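You operate a simulated robot arm through the tools that you are given. There is no shell and no other tool. Be economical: measure what you need, move in short steps, check, and stop when the job is done.

You run a simulated two-armed robot. Do the job below in one go: nothing can be reset, and whatever is moved stays where it is left.

Task
Clear the last test off the meter, the flags and the marker board.
Fine: raised flag down, red marker back to 84, cuvette out of the meter into the rack, lid shut.

It is judged by the outcome, as a careful person would: the job done as asked, and still so three seconds after it is handed in. It fails if anything else is knocked over, pushed out of place, dropped, spilled or broken. Lids that push on must go on centred and level and be pressed home; caps that screw on are set level and turned clockwise until they are tight.

Robot
Two 7-joint arms with fingered hands on one trunk, on a base that drives. Base frame: it is fixed to the floor where the robot stands at the start and does not move with it; the origin is under the middle of the robot, x ahead of it, y to its left, z up; the surface under the hand at the start is at about z = 900. Readings come in mm, degrees, newtons and seconds.
The left shoulder is at the start at [65, 125, 1193], the right one opposite. With the tool pointing down near the work surface each hand reaches from about 440 to 800 mm from the robot's upright axis, wherever it stands, measured 20 degrees to its own side. Places, roughly: meter lid [600, 500, 1000]; meter switch [500, 600, 1000]; red marker [800, 500, 1100]. Payload 3.6 kg a hand.
Tool frame (each hand has its own): the origin (TCP) lies between the finger pads and is the grasp point; the fingertips stand 30 mm ahead of it; z points along the fingers, y is the line along which they close. Largest opening 104 mm; the body of the gripper starts 35 mm behind the TCP. The gripper is a hand of 4 fingers: y runs from the thumb to the fingers, the wrist lies at [-15, -104, -178] in the tool frame, and closing takes about 1.5 s.
Orientation is told as [roll, pitch, yaw] about the base's x, y, z axes, in that order, counted from this pose: with the fingers straight down and the wrist toward the robot, the tool's x, y and z point along [0, 1, 0], [1, 0, 0] and [0, 0, -1] of the base frame.

Tools
- The arms move only by the tool apply_moves. It takes "left_motion", "right_motion" or both (then of equal length, played together; a hand with none holds still); each is a list of rows, each a list of 7 numbers: the shift along the tool's x, y, z in cm, then the turn, a rotation vector about the tool's x, y, z in rad, then the opening, from 0 (shut) to 1 (fully open). In form: [[dx, dy, dz, wx, wy, wz, jaw], ...]. A call has 1 to 8 rows; each row shifts and turns the commanded pose from where the row before left it, along the tool's axes as they then stand. A row lasts 0.2 s, in which the tool goes at most 50 mm and 8.6 degrees; a call with a longer step from one row to the next is refused whole, and so is a gripper value outside its range. Where a pose cannot be reached the arm comes as near as it can. A force on the tool above 90 N (or 10 N above the force at the start of the call, whichever is more), or a blocked arm, ends the call early, and 0.2 s more pass. Each finger travels about 72 mm/s and halts on what it meets, pressing with about 21 N; the grip force reading is that of the motor and also rises with nothing between the fingers. The clock runs only during rows and for 0.2 s after the last one: add rows that do not move to give the fingers time. It gives the time, the measured TCP pose, the force on the tool (base axes), the opening and the grip force at its end, in the units of the frame above (readings bear some noise), with the torque about the TCP (base axes, N m) and any sound that the robot's microphone picked up, and new pictures: "views" is both (left out), scene, wrist or none (wrist: the cameras of the hands that moved).
- Cameras (640 x 400 px; columns grow to the right, rows downward): "scene" is now at [169.1, 35.6, 1350.8]; the picture's right is [0.40, -0.92, 0.00], its down [-0.34, -0.15, -0.93] and it looks along [0.85, 0.37, -0.37] (base axes); focal length 229 px, centre (320, 200). "left" rides on the left gripper at [-61, -92, -130] in its tool frame; the picture's right is [-0.81, -0.28, 0.52], its down [0.53, -0.71, 0.46] and it looks along [0.24, 0.64, 0.72] (tool axes); focal length 275 px, centre (320, 200). "right" rides on the right gripper at [61, -92, -130] in its tool frame; the picture's right is [-0.81, 0.27, -0.52], its down [-0.53, -0.71, 0.46] and it looks along [-0.24, 0.65, 0.72] (tool axes); focal length 275 px, centre (320, 200). There is no depth. A picture from a camera that has moved, and an enlarged one, comes with that camera's place and axes in the base frame and with its lens.
- lift_body(by): slides the trunk up (or, below 0, down) by that many mm; the arms and the scene camera ride with it, the base frame stays. It gives what a move gives, with no picture.
- steer(legs): drives the robot by 1 to 6 legs, each [ahead, left, turn to the left] in mm, mm and degrees, along the robot's own axes; the way and the turn of a leg run together, so that a leg with both is an arc; at most 1500 mm and 180 degrees a leg. The arms and the cameras ride along, it lands a little off, and it stops where it bumps. It gives what a move gives, and a new picture of the scene camera.
- set_grasp(shape, hand): the hand has 4 fingers and takes this shape, open, in about a second: jaw (thumb against the fingers, like two jaws); tri (thumb and two fingers); tip (a fingertip pinch); poke (one finger out to press); point (the index stretched); flat (the hand flat); cup (the hand cupped); fist (a fist). The gripper value then closes the fingers along that shape, each until it touches; the sizes above hold for jaw. It gives what a move gives, with no picture.
- turn_head(pan, tilt): turns the head with the scene camera to pan (to the left, within 80 degrees either way) and tilt (down, from -29 to 69), counted from straight ahead of the robot. It gives what a move gives, and a new picture of the scene camera.
- inspect(camera, box): a new picture of the part [left, top, right, bottom] of that camera's present view, enlarged. It takes no simulated time.
- hand_in(): hands the job in; it is judged then, once.

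Go step by step. Nothing tells you exact positions but the pictures and the camera data: compare them with the known pose of the tool, close in by small moves and look again before you grip or let go. The budget is 120 turns and 260 pictures, counting those below and the enlarged ones. Unless the task says otherwise, let go and move clear before handing in, and close with one line.

The tools are called after ">>>" by a JSON object that holds its "fn" and its "kwargs". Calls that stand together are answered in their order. apply_moves: Moves the arms, as the interface text tells. Its arguments: {"type":"object","properties":{"left_motion":{"type":"array"},"right_motion":{"type":"array"},"views":{"type":"string","enum":["both","scene","wrist","none"]}},"required":[]} The other tools are called the same way: lift_body (by) slides the trunk up or down; set_grasp (shape, hand) gives the hand a shape; steer (legs) drives the base; turn_head (pan, tilt) turns the head that bears the scene camera; inspect (camera, box) takes an enlarged picture of a part of a camera's view; hand_in () hands the job in.

At the start:

```text
time_s: 0.0
left_tool_pos: [367.9, 430.4, 1205.7]
left_orientation: [0.0, 0.0, 0.0]
left_wrist_force: [-0.8, -1.5, 0.2]
left_wrist_torque: [0.01, 0.01, 0.02]
left_width: 103.9
left_grip_force: 0.1
left_shape: jaw
right_tool_pos: [418.0, 37.4, 1281.5]
right_orientation: [0.0, 0.0, 0.0]
right_wrist_force: [-0.1, 1.1, -0.1]
right_wrist_torque: [-0.02, 0.01, 0.0]
right_width: 103.7
right_grip_force: 0.0
right_shape: jaw
trunk travel left (down, up): [-425.0, 111.0]
robot x, y, heading: [0.7, 0.2, 0.3]
head pan, tilt: [23.4, 21.9]
```

scene: 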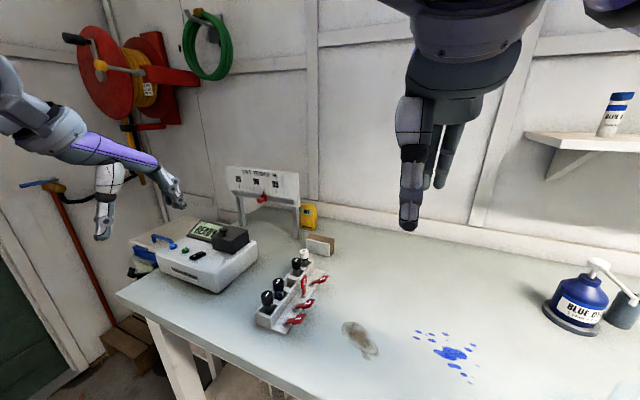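
right: 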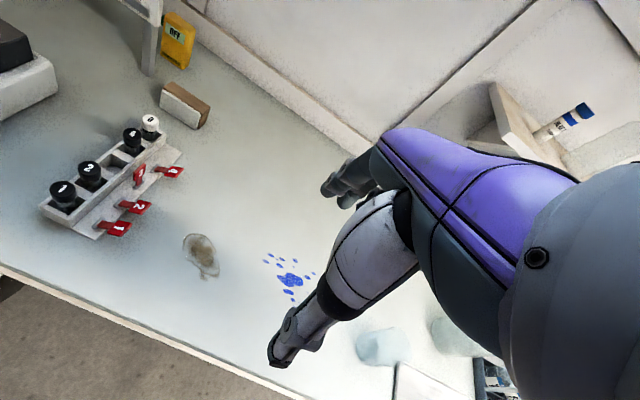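
left: 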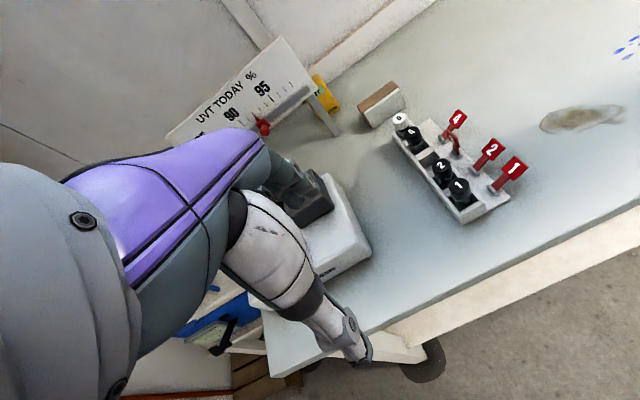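

I see a meter with a display, a rack of cuvettes with flags, and a marker board behind. I'll look closer at each first.

>>> {"fn": "inspect", "kwargs": {"camera": "scene", "box": [110, 190, 270, 300]}}

>>> {"fn": "inspect", "kwargs": {"camera": "scene", "box": [240, 230, 350, 340]}}

>>> {"fn": "inspect", "kwargs": {"camera": "scene", "box": [215, 155, 335, 240]}}

>>> {"fn": "inspect", "kwargs": {"camera": "left", "box": [370, 90, 540, 230]}}

>>> {"fn": "inspect", "kwargs": {"camera": "right", "box": [30, 100, 200, 240]}}

```text
3.64 times, centred on (190, 245) of scene
camera zoom: at [169.1, 35.6, 1350.8], right [0.4, -0.92, 0.0], down [-0.34, -0.15, -0.93], along [0.85, 0.37, -0.37], focal length 834 px, centre (793, 36)
```

zoom: 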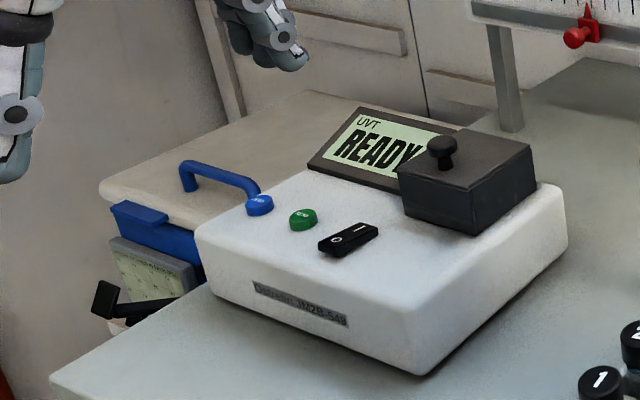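

```text
3.64 times, centred on (295, 285) of scene
camera zoom: at [169.1, 35.6, 1350.8], right [0.4, -0.92, 0.0], down [-0.34, -0.15, -0.93], along [0.85, 0.37, -0.37], focal length 834 px, centre (411, -109)
```

zoom: 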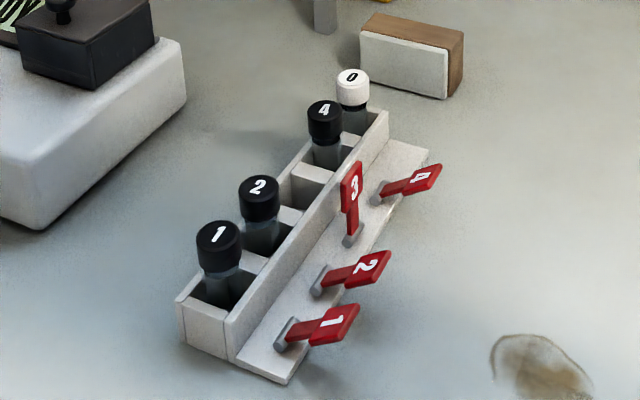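

```text
4.71 times, centred on (275, 198) of scene
camera zoom: at [169.1, 35.6, 1350.8], right [0.4, -0.92, 0.0], down [-0.34, -0.15, -0.93], along [0.85, 0.37, -0.37], focal length 1079 px, centre (532, 212)
```

zoom: 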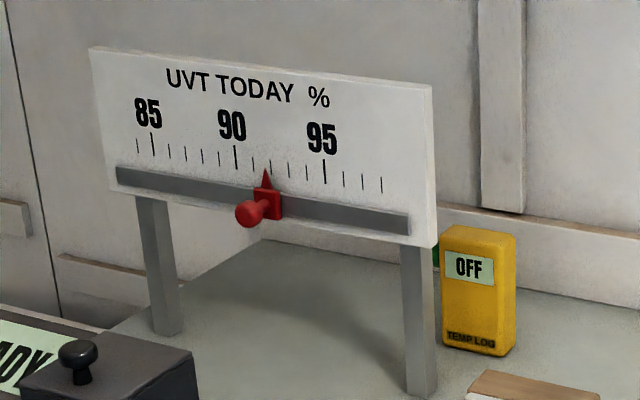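

```text
2.86 times, centred on (455, 160) of left
camera zoom: at [275.7, 369.1, 1334.7], right [-0.28, -0.81, -0.52], down [-0.71, 0.53, -0.46], along [0.64, 0.24, -0.72], focal length 786 px, centre (-66, 314)
```

zoom: 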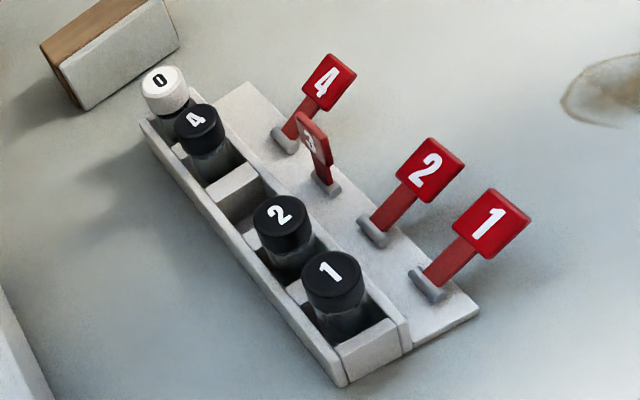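

```text
2.86 times, centred on (115, 170) of right
camera zoom: at [325.7, 97.4, 1413.1], right [0.27, -0.81, 0.52], down [-0.71, -0.53, -0.46], along [0.65, -0.24, -0.72], focal length 786 px, centre (906, 286)
```

zoom: 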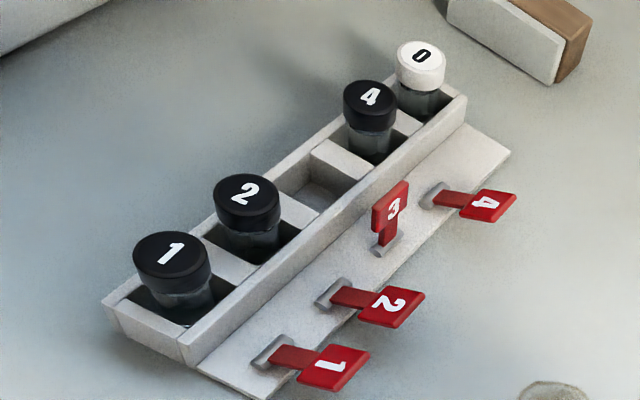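

Flag 3 is up, slot 3 is empty, and the marker reads about 92. The rack runs along x, with flag 3's hinge near (564, 252, 910) and its top near z 972. I'll do the flag first with the left hand in poke shape.

>>> {"fn": "set_grasp", "kwargs": {"shape": "poke", "hand": "left"}}

>>> {"fn": "apply_moves", "kwargs": {"left_motion": [[-4, 3, 0, 0, 0, 0, 0], [-4, 3, 0, 0, 0, 0, 0], [-3, 4, 0, 0, 0, 0, 0], [0, 4, 0, 0, 0, 0, 0], [0, 4, 0, 0, 0, 0, 0]]}}

```text
time_s: 0.9
left_tool_pos: [368.1, 429.5, 1205.2]
left_orientation: [-0.1, 0.0, 0.1]
left_wrist_force: [0.1, -0.2, 1.1]
left_wrist_torque: [-0.01, 0.02, 0.02]
left_width: 0.0
left_grip_force: 0.0
left_shape: poke
right_tool_pos: [417.7, 35.7, 1282.5]
right_orientation: [0.0, 0.0, 0.0]
right_wrist_force: [1.0, -0.5, 0.0]
right_wrist_torque: [-0.01, -0.02, 0.0]
right_width: 103.9
right_grip_force: 0.1
right_shape: jaw
trunk travel left (down, up): [-425.0, 111.0]
robot x, y, heading: [0.7, -0.8, 0.2]
head pan, tilt: [23.4, 21.9]
```

```text
time_s: 2.1
left_tool_pos: [548.4, 319.4, 1203.4]
left_orientation: [0.0, 0.0, 0.0]
left_wrist_force: [-0.2, 0.2, 0.9]
left_wrist_torque: [-0.01, 0.0, 0.01]
left_width: 0.0
left_grip_force: 0.1
left_shape: poke
right_tool_pos: [418.5, 35.8, 1283.1]
right_orientation: [0.0, -0.1, -0.1]
right_wrist_force: [-0.5, -0.1, -0.1]
right_wrist_torque: [0.01, -0.01, 0.05]
right_width: 103.4
right_grip_force: 0.1
right_shape: jaw
trunk travel left (down, up): [-425.0, 111.0]
robot x, y, heading: [1.6, 5.0, 0.3]
head pan, tilt: [23.4, 21.9]
camera scene: at [170.3, 35.0, 1350.7], right [0.4, -0.92, 0.0], down [-0.34, -0.15, -0.93], along [0.85, 0.37, -0.37], focal length 229 px, centre (320, 200)
camera left: at [456.9, 258.8, 1333.6], right [-0.28, -0.81, -0.52], down [-0.71, 0.53, -0.45], along [0.64, 0.24, -0.72], focal length 275 px, centre (320, 200)
```

scene: 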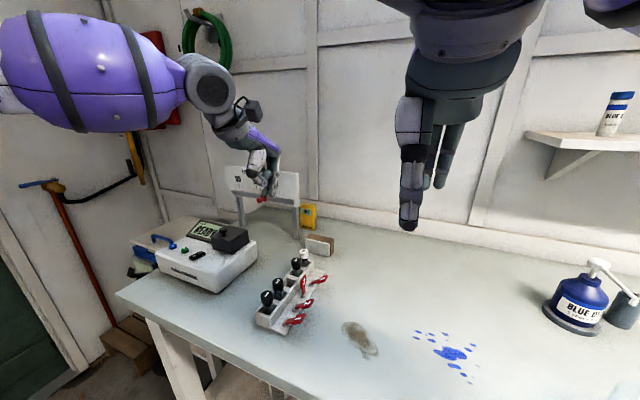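
left: 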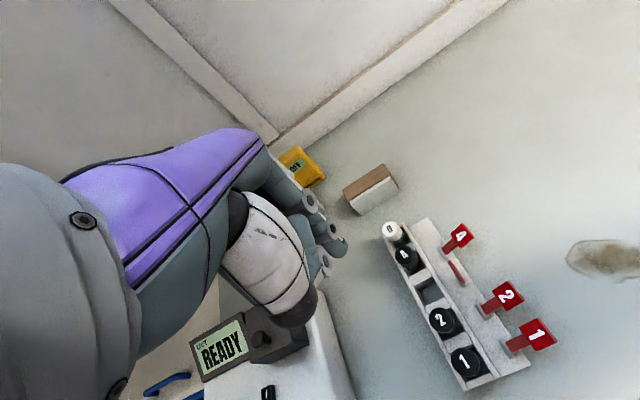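

The left hand is now over the rack area; I'll look closely at the finger shape.

>>> {"fn": "inspect", "kwargs": {"camera": "scene", "box": [200, 90, 330, 210]}}

>>> {"fn": "inspect", "kwargs": {"camera": "left", "box": [220, 120, 540, 390]}}

```text
3.33 times, centred on (265, 150) of scene
camera zoom: at [170.3, 35.0, 1350.7], right [0.4, -0.92, 0.0], down [-0.34, -0.15, -0.93], along [0.85, 0.37, -0.37], focal length 764 px, centre (503, 367)
```

zoom: 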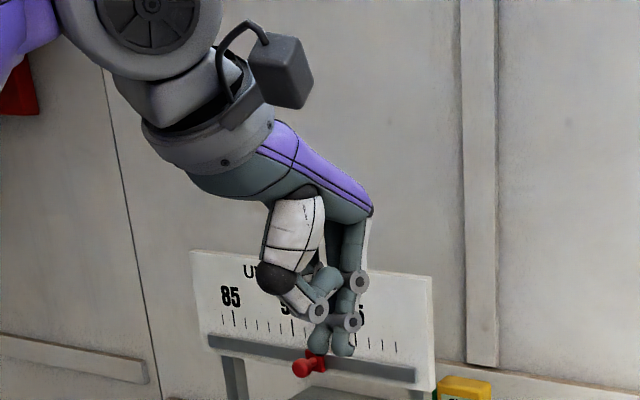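

```text
1.48 times, centred on (380, 255) of left
camera zoom: at [456.9, 258.8, 1333.6], right [-0.28, -0.81, -0.52], down [-0.71, 0.53, -0.45], along [0.64, 0.24, -0.72], focal length 408 px, centre (231, 118)
```

zoom: 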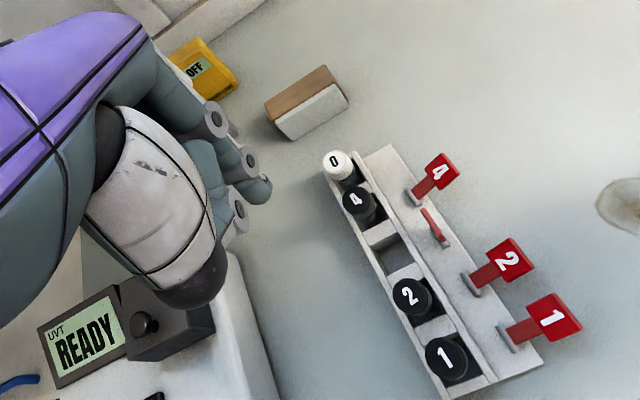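

With value 0 the shape curls up; I'll try it open.

>>> {"fn": "apply_moves", "kwargs": {"left_motion": [[0, 0, 0, 0, 0, 0, 1], [0, 0, 0, 0, 0, 0, 1], [0, 0, 0, 0, 0, 0, 1], [0, 0, 0, 0, 0, 0, 1], [0, 0, 0, 0, 0, 0, 1]]}}

>>> {"fn": "inspect", "kwargs": {"camera": "scene", "box": [200, 90, 330, 210]}}

```text
time_s: 3.3
left_tool_pos: [547.5, 321.6, 1202.7]
left_orientation: [0.0, 0.0, -0.1]
left_wrist_force: [0.3, 0.3, -1.1]
left_wrist_torque: [-0.01, 0.04, 0.01]
left_width: 0.0
left_grip_force: 0.1
left_shape: poke
right_tool_pos: [418.5, 37.2, 1282.7]
right_orientation: [0.1, 0.0, 0.1]
right_wrist_force: [1.0, 1.0, -0.4]
right_wrist_torque: [-0.02, 0.0, -0.01]
right_width: 103.5
right_grip_force: 0.0
right_shape: jaw
trunk travel left (down, up): [-425.0, 111.0]
robot x, y, heading: [3.7, -3.4, -0.1]
head pan, tilt: [23.4, 21.9]
camera scene: at [169.1, 35.6, 1350.8], right [0.4, -0.92, 0.0], down [-0.34, -0.15, -0.93], along [0.85, 0.37, -0.37], focal length 229 px, centre (320, 200)
camera left: at [455.2, 259.7, 1334.0], right [-0.28, -0.81, -0.52], down [-0.71, 0.53, -0.46], along [0.64, 0.24, -0.72], focal length 275 px, centre (320, 200)
```

scene: 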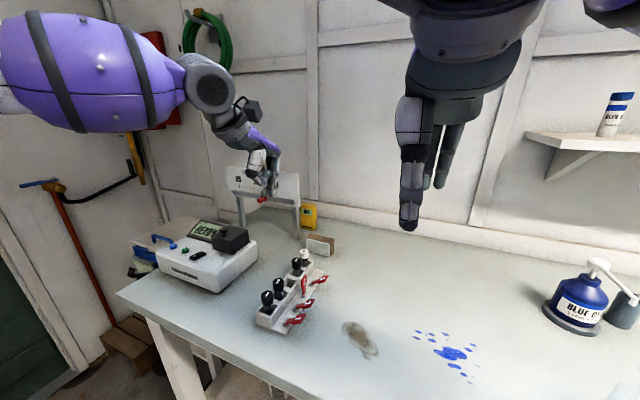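
left: 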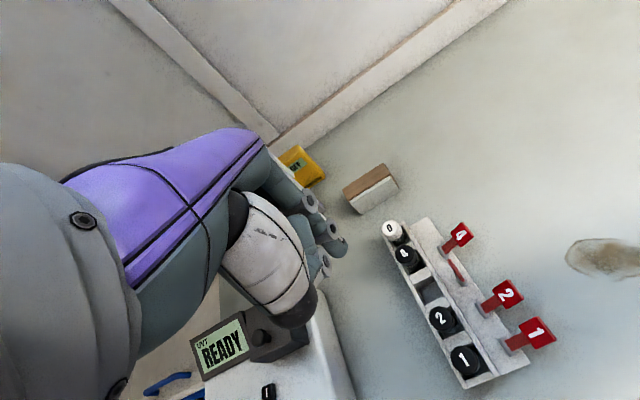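

```text
3.33 times, centred on (265, 150) of scene
camera zoom: at [169.1, 35.6, 1350.8], right [0.4, -0.92, 0.0], down [-0.34, -0.15, -0.93], along [0.85, 0.37, -0.37], focal length 764 px, centre (503, 367)
```

zoom: 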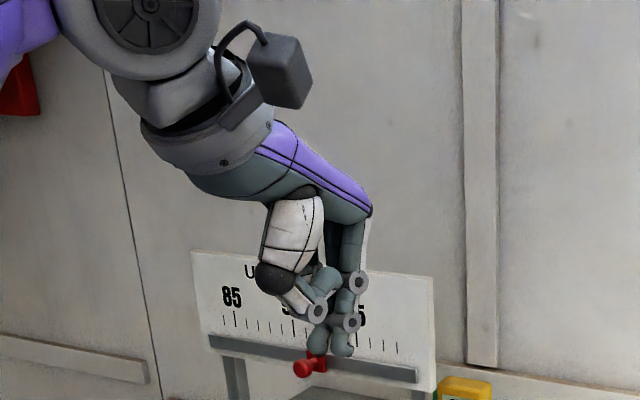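

I'll compare the "point" shape, which should give a long single finger.

>>> {"fn": "set_grasp", "kwargs": {"shape": "point", "hand": "left"}}

>>> {"fn": "inspect", "kwargs": {"camera": "scene", "box": [200, 90, 330, 210]}}

>>> {"fn": "inspect", "kwargs": {"camera": "left", "box": [220, 120, 540, 390]}}

```text
time_s: 4.2
left_tool_pos: [547.9, 319.0, 1204.1]
left_orientation: [0.0, 0.0, 0.1]
left_wrist_force: [0.6, -0.1, -0.2]
left_wrist_torque: [0.02, 0.02, 0.0]
left_width: 0.1
left_grip_force: 0.0
left_shape: point
right_tool_pos: [417.7, 37.3, 1282.8]
right_orientation: [0.1, 0.0, -0.1]
right_wrist_force: [0.0, -0.5, -0.3]
right_wrist_torque: [-0.01, -0.04, -0.02]
right_width: 103.6
right_grip_force: 0.0
right_shape: jaw
trunk travel left (down, up): [-425.0, 111.0]
robot x, y, heading: [-3.5, -0.6, -0.1]
head pan, tilt: [23.4, 21.9]
```

```text
3.33 times, centred on (265, 150) of scene
camera zoom: at [169.1, 35.6, 1350.8], right [0.4, -0.92, 0.0], down [-0.34, -0.15, -0.93], along [0.85, 0.37, -0.37], focal length 764 px, centre (503, 367)
```

zoom: 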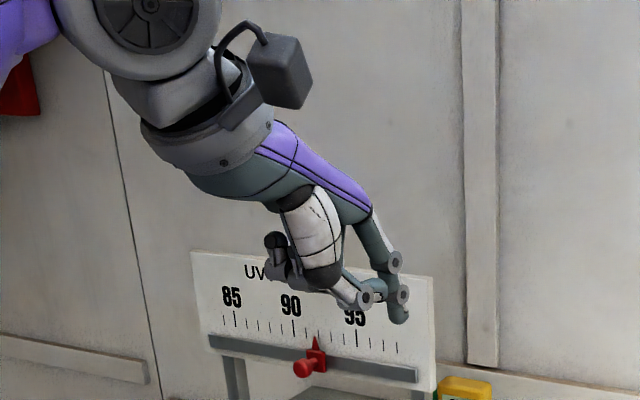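

```text
1.48 times, centred on (380, 255) of left
camera zoom: at [455.2, 259.7, 1334.0], right [-0.28, -0.81, -0.52], down [-0.71, 0.53, -0.46], along [0.64, 0.24, -0.72], focal length 408 px, centre (231, 118)
```

zoom: 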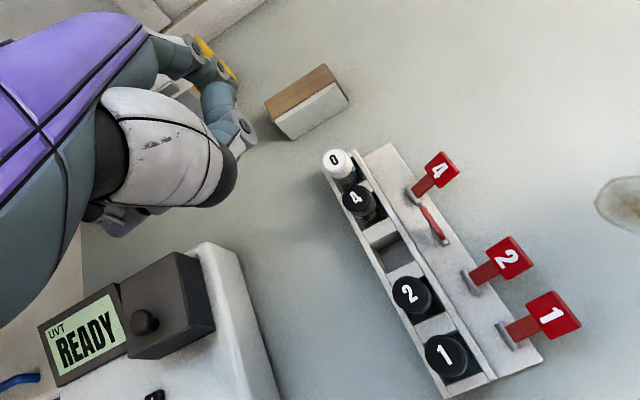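

Poke gives a compact clump right at the TCP, which suits a gentle push. I'll go back to poke and come in above slot 3, behind the flag.

>>> {"fn": "set_grasp", "kwargs": {"shape": "poke", "hand": "left"}}

>>> {"fn": "apply_moves", "kwargs": {"left_motion": [[-1.5, 1.6, 4, 0, 0, 0, 0], [-1, 0, 4, 0, 0, 0, 0], [0, 0, 4, 0, 0, 0, 0], [0, 0, 3, 0, 0, 0, 0], [0, 0, 0, 0, 0, 0, 0]]}}

>>> {"fn": "inspect", "kwargs": {"camera": "scene", "box": [230, 190, 350, 330]}}

>>> {"fn": "inspect", "kwargs": {"camera": "left", "box": [250, 120, 490, 320]}}

>>> {"fn": "inspect", "kwargs": {"camera": "right", "box": [30, 60, 230, 240]}}

```text
time_s: 5.1
left_tool_pos: [548.0, 320.2, 1203.0]
left_orientation: [0.1, 0.1, 0.0]
left_wrist_force: [0.3, 0.4, 0.3]
left_wrist_torque: [0.03, -0.06, 0.01]
left_width: 0.3
left_grip_force: 0.0
left_shape: poke
right_tool_pos: [418.3, 36.7, 1281.4]
right_orientation: [0.0, 0.0, 0.0]
right_wrist_force: [-0.8, 0.8, -1.0]
right_wrist_torque: [0.02, -0.05, 0.02]
right_width: 103.4
right_grip_force: 0.1
right_shape: jaw
trunk travel left (down, up): [-425.0, 111.0]
robot x, y, heading: [-1.9, 1.3, -0.2]
head pan, tilt: [23.4, 21.9]
```

```text
time_s: 6.3
left_tool_pos: [562.2, 295.5, 1055.1]
left_orientation: [-0.1, 0.0, 0.1]
left_wrist_force: [-0.2, -0.3, -0.7]
left_wrist_torque: [0.04, -0.02, 0.02]
left_width: 0.3
left_grip_force: 0.1
left_shape: poke
right_tool_pos: [418.1, 37.3, 1283.4]
right_orientation: [0.0, -0.1, 0.0]
right_wrist_force: [0.0, 0.7, -0.3]
right_wrist_torque: [0.01, 0.01, 0.0]
right_width: 103.7
right_grip_force: 0.1
right_shape: jaw
trunk travel left (down, up): [-425.0, 111.0]
robot x, y, heading: [4.6, 0.4, -0.3]
head pan, tilt: [23.4, 21.9]
camera scene: at [168.9, 35.5, 1350.9], right [0.4, -0.92, 0.0], down [-0.34, -0.15, -0.93], along [0.85, 0.37, -0.37], focal length 229 px, centre (320, 200)
camera left: at [470.9, 234.3, 1184.2], right [-0.28, -0.81, -0.52], down [-0.71, 0.53, -0.46], along [0.64, 0.24, -0.72], focal length 275 px, centre (320, 200)
```

scene: 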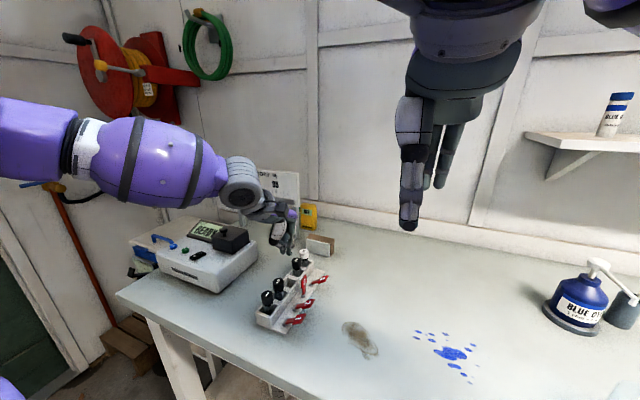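
left: 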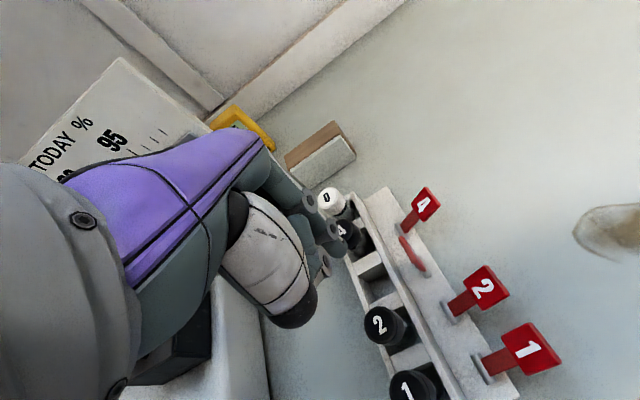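

```text
2.86 times, centred on (290, 260) of scene
camera zoom: at [168.9, 35.5, 1350.9], right [0.4, -0.92, 0.0], down [-0.34, -0.15, -0.93], along [0.85, 0.37, -0.37], focal length 655 px, centre (406, 29)
```

zoom: 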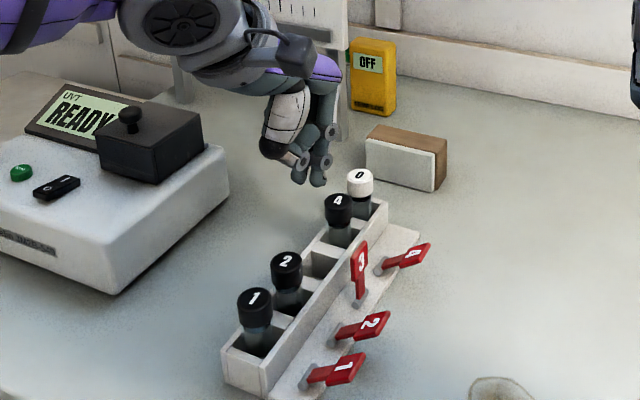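

```text
2.00 times, centred on (370, 220) of left
camera zoom: at [470.9, 234.3, 1184.2], right [-0.28, -0.81, -0.52], down [-0.71, 0.53, -0.46], along [0.64, 0.24, -0.72], focal length 551 px, centre (220, 160)
```

zoom: 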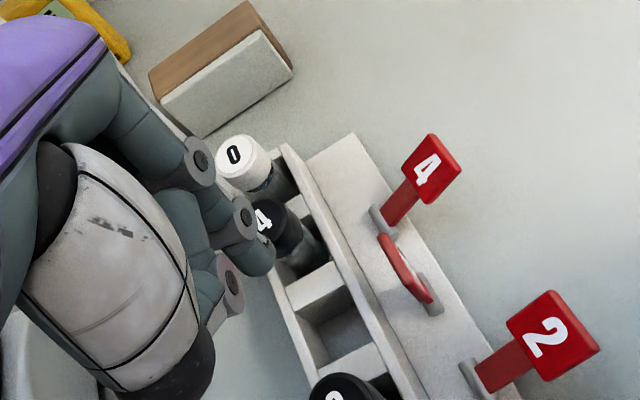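

```text
2.22 times, centred on (130, 150) of right
camera zoom: at [325.4, 97.4, 1413.2], right [0.27, -0.81, 0.52], down [-0.71, -0.53, -0.46], along [0.65, -0.24, -0.72], focal length 612 px, centre (742, 311)
```

zoom: 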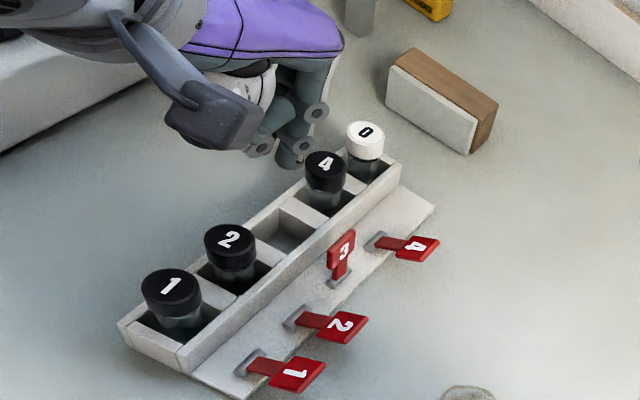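

The finger tip is near (563, 289, 1020), just over slot 3, and the cap tops are near z 983. I'll lower it between the caps and the flag and check.

>>> {"fn": "apply_moves", "kwargs": {"left_motion": [[-0.7, 0, 2, 0, 0, 0, 0], [-0.7, 0, 2, 0, 0, 0, 0], [0, 0, 1.6, 0, 0, 0, 0], [0, 0, 0, 0, 0, 0, 0]], "views": "wrist"}}

>>> {"fn": "inspect", "kwargs": {"camera": "scene", "box": [250, 220, 340, 310]}}

>>> {"fn": "inspect", "kwargs": {"camera": "right", "box": [70, 90, 210, 220]}}

```text
time_s: 7.3
left_tool_pos: [562.6, 280.3, 999.2]
left_orientation: [-0.1, 0.0, 0.0]
left_wrist_force: [-0.4, 0.4, 0.3]
left_wrist_torque: [0.0, 0.0, 0.02]
left_width: 0.0
left_grip_force: 0.0
left_shape: poke
right_tool_pos: [417.2, 37.4, 1281.5]
right_orientation: [-0.1, 0.0, 0.0]
right_wrist_force: [-0.1, -0.7, -0.8]
right_wrist_torque: [-0.05, 0.03, -0.03]
right_width: 103.5
right_grip_force: 0.2
right_shape: jaw
trunk travel left (down, up): [-425.0, 111.0]
robot x, y, heading: [0.8, -0.8, 0.0]
head pan, tilt: [23.4, 21.9]
camera left: at [471.5, 219.7, 1128.4], right [-0.28, -0.81, -0.52], down [-0.71, 0.53, -0.46], along [0.65, 0.24, -0.72], focal length 275 px, centre (320, 200)
```

left: 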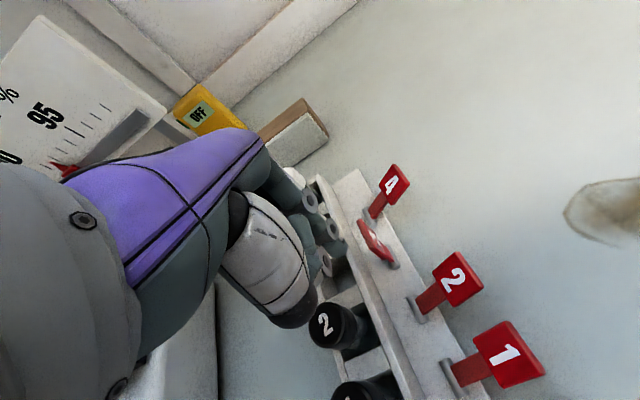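

```text
4.44 times, centred on (295, 265) of scene
camera zoom: at [169.0, 35.5, 1350.9], right [0.4, -0.92, 0.0], down [-0.34, -0.15, -0.93], along [0.85, 0.37, -0.37], focal length 1019 px, centre (431, -89)
```

zoom: 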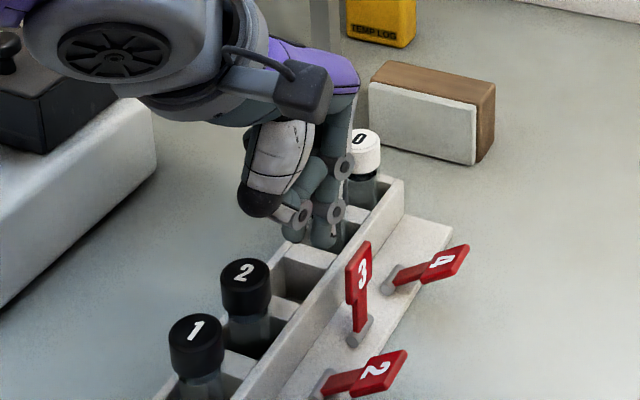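

```text
3.08 times, centred on (140, 155) of right
camera zoom: at [325.6, 97.3, 1413.1], right [0.27, -0.81, 0.52], down [-0.71, -0.53, -0.46], along [0.65, -0.24, -0.72], focal length 847 px, centre (874, 338)
```

zoom: 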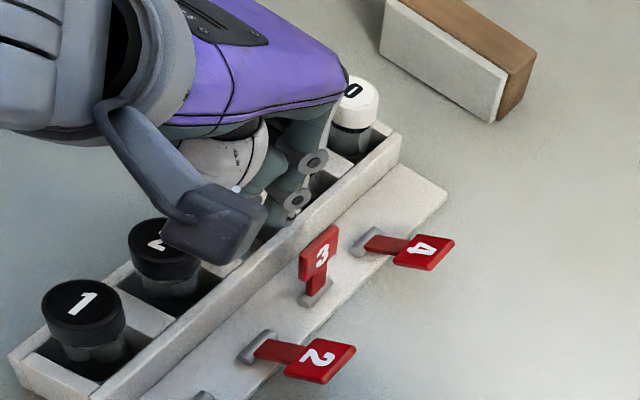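

The finger is close to cap 4, so I'll shift 6 mm toward the robot. Then I'll sweep toward -y in small steps to tip the flag.

>>> {"fn": "apply_moves", "kwargs": {"left_motion": [[0, -0.6, 0, 0, 0, 0, 0], [-1, 0, 0, 0, 0, 0, 0], [-1, 0, 0, 0, 0, 0, 0], [-1, 0, 0, 0, 0, 0, 0], [-1, 0, 0, 0, 0, 0, 0], [-0.8, 0, 0, 0, 0, 0, 0], [0, 0, 0, 0, 0, 0, 0]], "views": "wrist"}}

>>> {"fn": "inspect", "kwargs": {"camera": "scene", "box": [250, 220, 340, 310]}}

>>> {"fn": "inspect", "kwargs": {"camera": "right", "box": [70, 90, 210, 220]}}

```text
time_s: 8.9
left_tool_pos: [558.0, 233.1, 999.0]
left_orientation: [0.0, 0.0, 0.0]
left_wrist_force: [0.8, 0.1, -1.0]
left_wrist_torque: [0.01, 0.01, 0.02]
left_width: 0.0
left_grip_force: 0.0
left_shape: poke
right_tool_pos: [418.5, 37.4, 1283.2]
right_orientation: [0.0, 0.1, 0.0]
right_wrist_force: [0.3, -0.9, 0.3]
right_wrist_torque: [-0.01, 0.03, 0.02]
right_width: 103.5
right_grip_force: 0.0
right_shape: jaw
trunk travel left (down, up): [-425.0, 111.0]
robot x, y, heading: [1.8, -5.0, 0.0]
head pan, tilt: [23.4, 21.9]
camera left: at [465.8, 172.3, 1128.7], right [-0.28, -0.81, -0.52], down [-0.71, 0.53, -0.46], along [0.64, 0.24, -0.72], focal length 275 px, centre (320, 200)
```

left: 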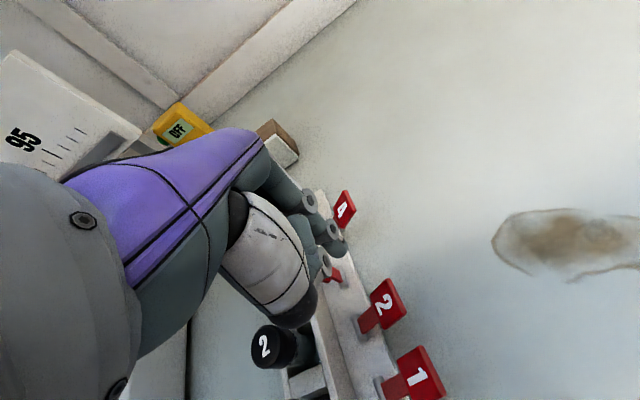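

```text
4.44 times, centred on (295, 265) of scene
camera zoom: at [169.1, 35.7, 1350.8], right [0.4, -0.92, 0.0], down [-0.34, -0.15, -0.93], along [0.85, 0.37, -0.37], focal length 1019 px, centre (431, -89)
```

zoom: 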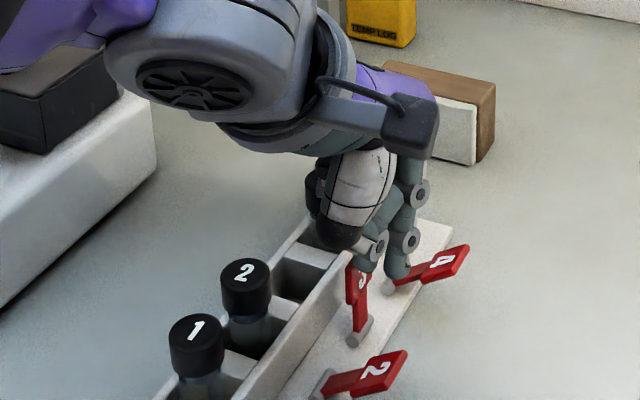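

```text
3.08 times, centred on (140, 155) of right
camera zoom: at [325.7, 97.5, 1413.1], right [0.27, -0.81, 0.52], down [-0.71, -0.53, -0.46], along [0.65, -0.24, -0.72], focal length 847 px, centre (874, 338)
```

zoom: 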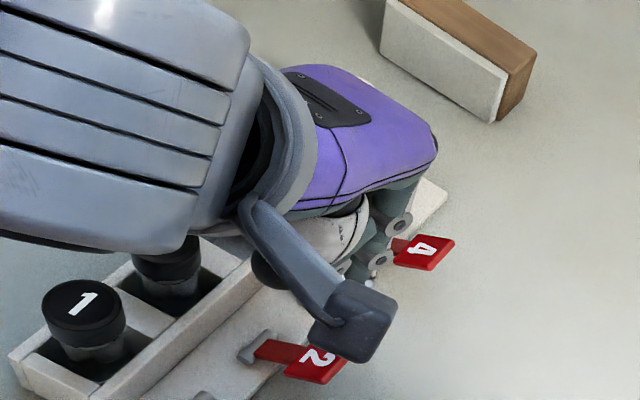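

The flag is still up: my finger passed just beyond it, at x about 577. I'll raise, go back, shift 13 mm nearer and push again a little lower.

>>> {"fn": "apply_moves", "kwargs": {"left_motion": [[0, 0, -3, 0, 0, 0, 0], [2.5, 0, 0, 0, 0, 0, 0], [2.2, -1.3, 0, 0, 0, 0, 0], [0, 0, 2, 0, 0, 0, 0], [0, 0, 1.5, 0, 0, 0, 0], [0, 0, 0, 0, 0, 0, 0]], "views": "wrist"}}

>>> {"fn": "inspect", "kwargs": {"camera": "scene", "box": [250, 220, 340, 310]}}

>>> {"fn": "inspect", "kwargs": {"camera": "left", "box": [270, 170, 450, 310]}}

```text
time_s: 10.3
left_tool_pos: [545.1, 279.1, 994.2]
left_orientation: [0.1, -0.1, 0.0]
left_wrist_force: [-0.1, 0.3, -0.5]
left_wrist_torque: [0.03, -0.01, 0.01]
left_width: 0.1
left_grip_force: 0.0
left_shape: poke
right_tool_pos: [417.5, 35.5, 1283.8]
right_orientation: [0.0, 0.0, 0.1]
right_wrist_force: [-0.7, 0.9, -0.9]
right_wrist_torque: [-0.01, -0.01, 0.03]
right_width: 103.6
right_grip_force: 0.0
right_shape: jaw
trunk travel left (down, up): [-425.0, 111.0]
robot x, y, heading: [-3.2, 0.9, 0.1]
head pan, tilt: [23.4, 21.9]
camera left: at [452.5, 218.9, 1124.3], right [-0.28, -0.81, -0.52], down [-0.71, 0.53, -0.46], along [0.65, 0.24, -0.72], focal length 275 px, centre (320, 200)
```

left: 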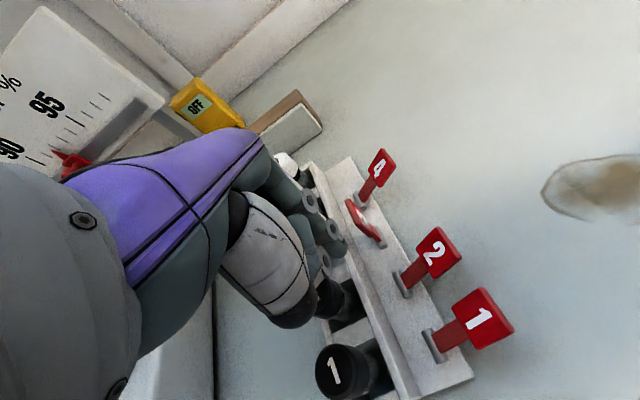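

```text
4.44 times, centred on (295, 265) of scene
camera zoom: at [169.1, 35.4, 1350.9], right [0.4, -0.92, 0.0], down [-0.34, -0.15, -0.93], along [0.85, 0.37, -0.37], focal length 1019 px, centre (431, -89)
```

zoom: 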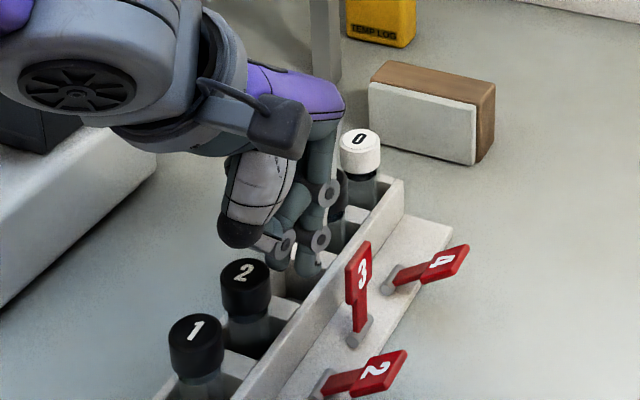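

```text
2.86 times, centred on (360, 240) of left
camera zoom: at [452.5, 218.9, 1124.3], right [-0.28, -0.81, -0.52], down [-0.71, 0.53, -0.46], along [0.65, 0.24, -0.72], focal length 786 px, centre (206, 86)
```

zoom: 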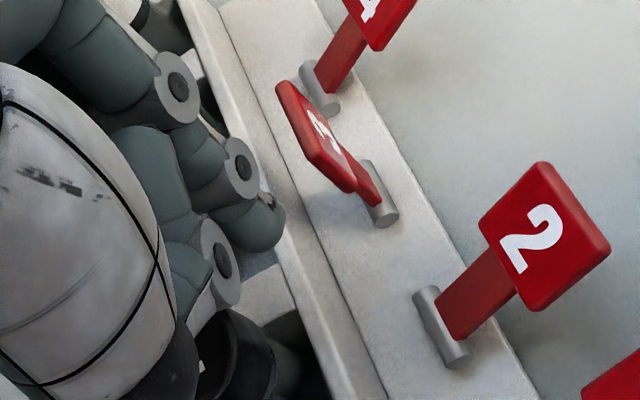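

Now the finger is lined up beside the flag. I'll shift 6 mm forward and sweep toward -y.

>>> {"fn": "apply_moves", "kwargs": {"left_motion": [[-0.5, 0.6, 0, 0, 0, 0, 0], [-1, 0, 0, 0, 0, 0, 0], [-1, 0, 0, 0, 0, 0, 0], [-1, 0, 0, 0, 0, 0, 0], [-1, 0, 0, 0, 0, 0, 0], [-1, 0, 0, 0, 0, 0, 0], [0, 0, 0, 0, 0, 0, 0]], "views": "wrist"}}

>>> {"fn": "inspect", "kwargs": {"camera": "scene", "box": [250, 220, 340, 310]}}

>>> {"fn": "inspect", "kwargs": {"camera": "left", "box": [270, 170, 450, 310]}}

```text
time_s: 11.9
left_tool_pos: [550.6, 223.4, 994.8]
left_orientation: [0.0, 0.0, 0.0]
left_wrist_force: [-0.8, -0.1, -0.2]
left_wrist_torque: [-0.01, -0.02, 0.0]
left_width: 0.0
left_grip_force: 0.0
left_shape: poke
right_tool_pos: [418.4, 36.3, 1283.7]
right_orientation: [0.0, -0.1, 0.0]
right_wrist_force: [0.6, -0.1, 0.2]
right_wrist_torque: [0.02, 0.0, -0.02]
right_width: 103.6
right_grip_force: 0.0
right_shape: jaw
trunk travel left (down, up): [-425.0, 111.0]
robot x, y, heading: [-0.3, -0.8, -0.1]
head pan, tilt: [23.4, 21.9]
camera left: at [458.4, 163.4, 1123.7], right [-0.28, -0.81, -0.52], down [-0.71, 0.53, -0.46], along [0.65, 0.24, -0.72], focal length 275 px, centre (320, 200)
```

left: 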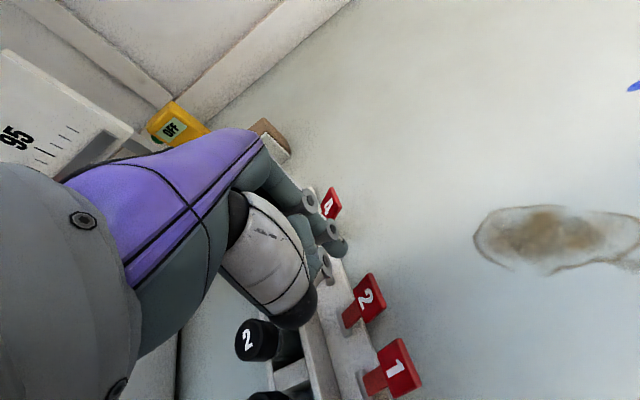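

```text
4.44 times, centred on (295, 265) of scene
camera zoom: at [169.1, 35.8, 1350.8], right [0.4, -0.92, 0.0], down [-0.34, -0.15, -0.93], along [0.85, 0.37, -0.37], focal length 1019 px, centre (431, -89)
```

zoom: 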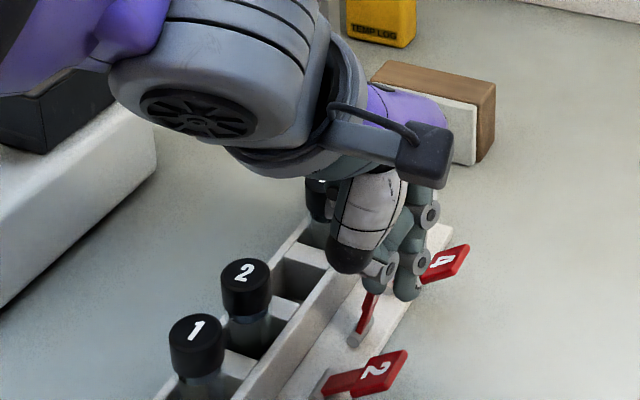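

```text
2.86 times, centred on (360, 240) of left
camera zoom: at [458.4, 163.4, 1123.7], right [-0.28, -0.81, -0.52], down [-0.71, 0.53, -0.46], along [0.65, 0.24, -0.72], focal length 786 px, centre (206, 86)
```

zoom: 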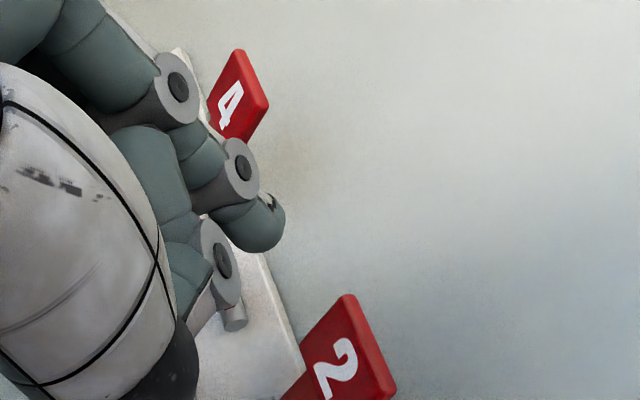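

The flag is now leaning over. I'll keep pushing outward while lowering.

>>> {"fn": "apply_moves", "kwargs": {"left_motion": [[-0.8, 0, 0.4, 0, 0, 0, 0], [-0.6, 0, 0.8, 0, 0, 0, 0], [-0.4, 0, 1, 0, 0, 0, 0], [0, 0, 1, 0, 0, 0, 0], [0, 0, 0.5, 0, 0, 0, 0], [0, 0, 0, 0, 0, 0, 0]], "views": "none"}}

>>> {"fn": "inspect", "kwargs": {"camera": "scene", "box": [250, 220, 340, 310]}}

```text
time_s: 13.3
left_tool_pos: [552.1, 207.2, 957.1]
left_orientation: [-0.1, 0.0, -0.1]
left_wrist_force: [-0.1, -0.3, -0.1]
left_wrist_torque: [-0.01, -0.04, 0.05]
left_width: 0.2
left_grip_force: 0.0
left_shape: poke
right_tool_pos: [417.7, 38.3, 1282.8]
right_orientation: [0.0, 0.0, 0.0]
right_wrist_force: [-0.6, 0.6, -0.4]
right_wrist_torque: [0.02, -0.02, -0.01]
right_width: 103.4
right_grip_force: 0.0
right_shape: jaw
trunk travel left (down, up): [-425.0, 111.0]
robot x, y, heading: [-2.2, 4.7, 0.2]
head pan, tilt: [23.4, 21.9]
```

```text
4.44 times, centred on (295, 265) of scene
camera zoom: at [169.1, 35.6, 1350.9], right [0.4, -0.92, 0.0], down [-0.34, -0.15, -0.93], along [0.85, 0.37, -0.37], focal length 1019 px, centre (431, -89)
```

zoom: 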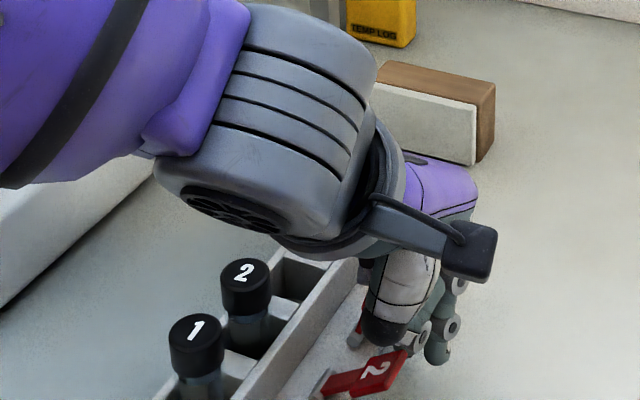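

I'll raise straight up and look at the flag.

>>> {"fn": "apply_moves", "kwargs": {"left_motion": [[0, 0, -3, 0, 0, 0, 0], [0, 0, -4, 0, 0, 0, 0], [0, 0, -5, 0, 0, 0, 0], [3, 0, -5, 0, 0, 0, 0], [4, 0, -3, 0, 0, 0, 0], [0, 0, 0, 0, 0, 0, 0]], "views": "wrist"}}

>>> {"fn": "inspect", "kwargs": {"camera": "scene", "box": [250, 220, 340, 310]}}

>>> {"fn": "inspect", "kwargs": {"camera": "right", "box": [30, 100, 200, 240]}}

```text
refused: row 4 steps farther than a row can; nothing moved
```

```text
4.44 times, centred on (295, 265) of scene
camera zoom: at [169.1, 35.6, 1350.9], right [0.4, -0.92, 0.0], down [-0.34, -0.15, -0.93], along [0.85, 0.37, -0.37], focal length 1019 px, centre (431, -89)
```

zoom: 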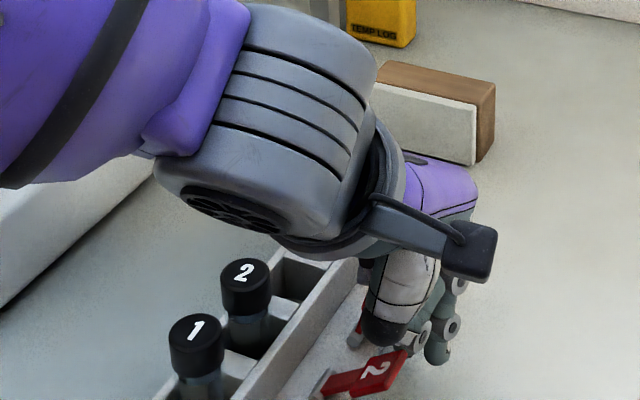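

```text
2.86 times, centred on (115, 170) of right
camera zoom: at [325.6, 97.4, 1413.1], right [0.27, -0.81, 0.52], down [-0.71, -0.53, -0.46], along [0.65, -0.24, -0.72], focal length 786 px, centre (906, 286)
```

zoom: 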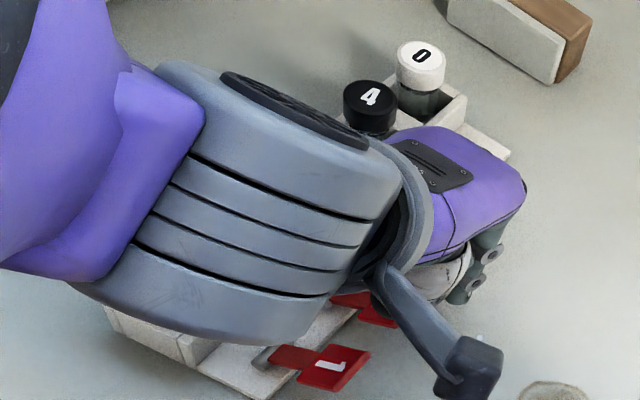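

That row step was too long, so nothing moved; I'll raise with shorter steps.

>>> {"fn": "apply_moves", "kwargs": {"left_motion": [[0, 0, -3, 0, 0, 0, 0], [0, 0, -4, 0, 0, 0, 0], [0, 0, -4.5, 0, 0, 0, 0], [3, 0, -3.5, 0, 0, 0, 0], [4, 0, -2, 0, 0, 0, 0], [4, 0, 0, 0, 0, 0, 0], [0, 0, 0, 0, 0, 0, 0]], "views": "wrist"}}

>>> {"fn": "inspect", "kwargs": {"camera": "scene", "box": [250, 220, 340, 310]}}

>>> {"fn": "inspect", "kwargs": {"camera": "right", "box": [30, 100, 200, 240]}}

```text
time_s: 14.9
left_tool_pos: [549.6, 315.6, 1126.8]
left_orientation: [0.0, 0.0, 0.0]
left_wrist_force: [0.3, -0.1, 0.2]
left_wrist_torque: [0.02, -0.02, 0.02]
left_width: 0.0
left_grip_force: 0.1
left_shape: poke
right_tool_pos: [418.2, 36.1, 1282.8]
right_orientation: [0.1, 0.0, 0.0]
right_wrist_force: [0.0, -0.3, 0.6]
right_wrist_torque: [-0.01, 0.03, 0.01]
right_width: 103.7
right_grip_force: 0.1
right_shape: jaw
trunk travel left (down, up): [-425.0, 111.0]
robot x, y, heading: [-0.1, -3.1, 0.2]
head pan, tilt: [23.4, 21.9]
camera left: at [458.2, 255.0, 1256.5], right [-0.28, -0.81, -0.52], down [-0.71, 0.53, -0.45], along [0.64, 0.24, -0.72], focal length 275 px, centre (320, 200)
```

left: 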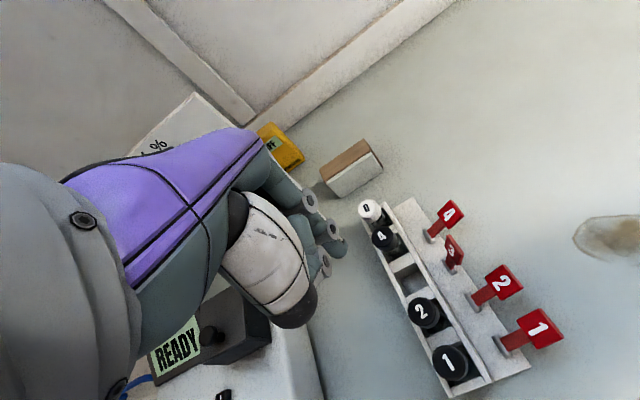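

```text
4.44 times, centred on (295, 265) of scene
camera zoom: at [169.2, 34.9, 1350.8], right [0.4, -0.92, 0.0], down [-0.34, -0.15, -0.93], along [0.85, 0.37, -0.37], focal length 1019 px, centre (431, -89)
```

zoom: 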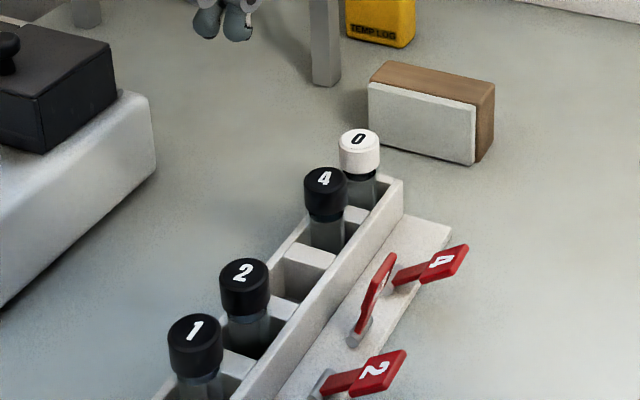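

```text
2.86 times, centred on (115, 170) of right
camera zoom: at [325.8, 96.7, 1413.1], right [0.27, -0.81, 0.52], down [-0.71, -0.53, -0.46], along [0.65, -0.24, -0.72], focal length 786 px, centre (906, 286)
```

zoom: 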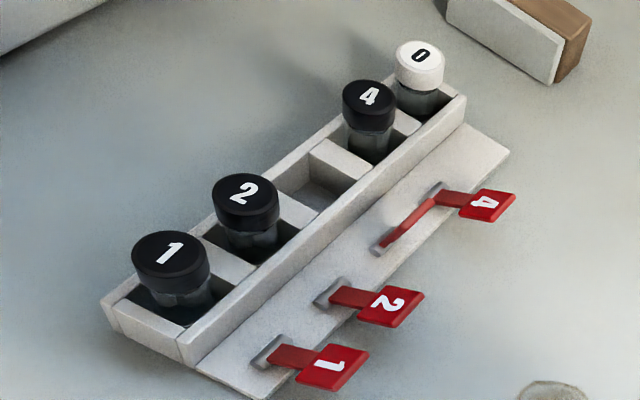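

The flag leans only about 17°: my fingertip rode over its top. I'll come down lower this time, just behind the leaning flag, and sweep.

>>> {"fn": "apply_moves", "kwargs": {"left_motion": [[-3, 0, 3, 0, 0, 0, 0], [-2.7, 0, 3, 0, 0, 0, 0], [0, 0, 3.5, 0, 0, 0, 0], [0, 0, 3, 0, 0, 0, 0], [0, 0, 2, 0, 0, 0, 0], [0, 0, 0.8, 0, 0, 0, 0], [0, 0, 0, 0, 0, 0, 0]], "views": "wrist"}}

>>> {"fn": "inspect", "kwargs": {"camera": "scene", "box": [250, 220, 340, 310]}}

>>> {"fn": "inspect", "kwargs": {"camera": "left", "box": [270, 170, 450, 310]}}

```text
time_s: 16.5
left_tool_pos: [549.9, 259.1, 974.7]
left_orientation: [0.0, 0.0, 0.0]
left_wrist_force: [0.3, 0.2, -0.2]
left_wrist_torque: [0.03, 0.03, 0.03]
left_width: 0.0
left_grip_force: 0.2
left_shape: poke
right_tool_pos: [418.8, 36.7, 1282.3]
right_orientation: [0.0, 0.1, 0.0]
right_wrist_force: [0.3, 0.4, 0.6]
right_wrist_torque: [0.03, -0.01, 0.02]
right_width: 103.8
right_grip_force: 0.1
right_shape: jaw
trunk travel left (down, up): [-425.0, 111.0]
robot x, y, heading: [2.1, 0.8, 0.0]
head pan, tilt: [23.4, 21.9]
camera left: at [458.6, 198.7, 1103.6], right [-0.28, -0.81, -0.52], down [-0.71, 0.53, -0.46], along [0.65, 0.24, -0.72], focal length 275 px, centre (320, 200)
```

left: 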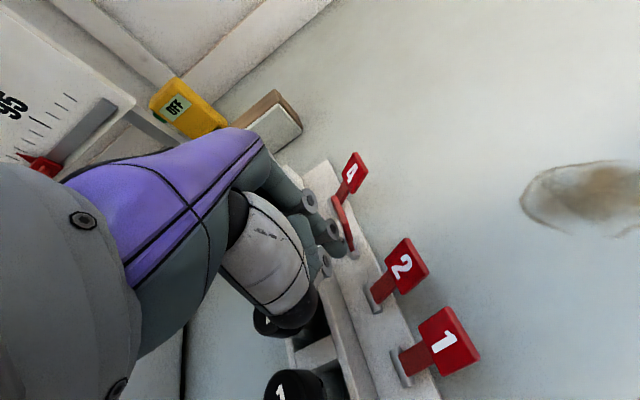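

```text
4.44 times, centred on (295, 265) of scene
camera zoom: at [169.1, 35.6, 1350.9], right [0.4, -0.92, 0.0], down [-0.34, -0.15, -0.93], along [0.85, 0.37, -0.37], focal length 1019 px, centre (431, -89)
```

zoom: 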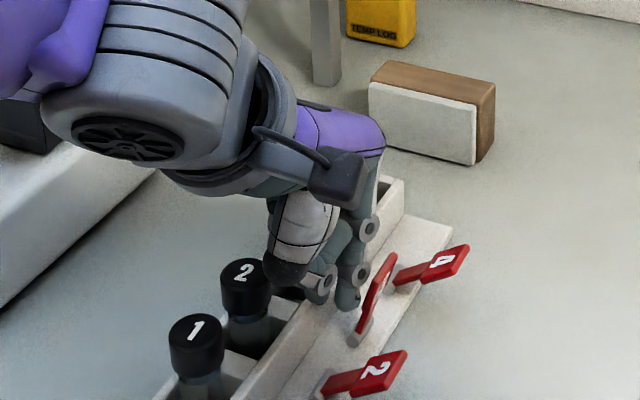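

```text
2.86 times, centred on (360, 240) of left
camera zoom: at [458.6, 198.7, 1103.6], right [-0.28, -0.81, -0.52], down [-0.71, 0.53, -0.46], along [0.65, 0.24, -0.72], focal length 786 px, centre (206, 86)
```

zoom: 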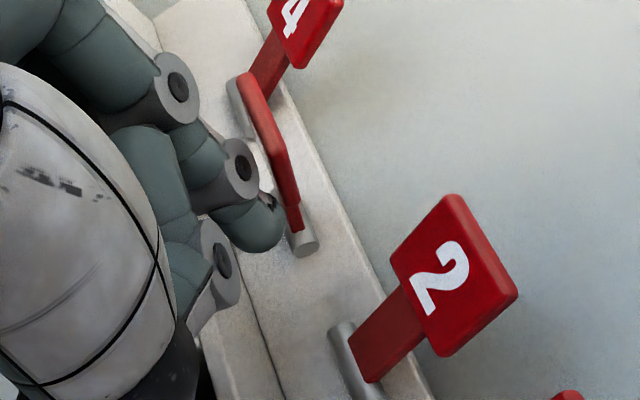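

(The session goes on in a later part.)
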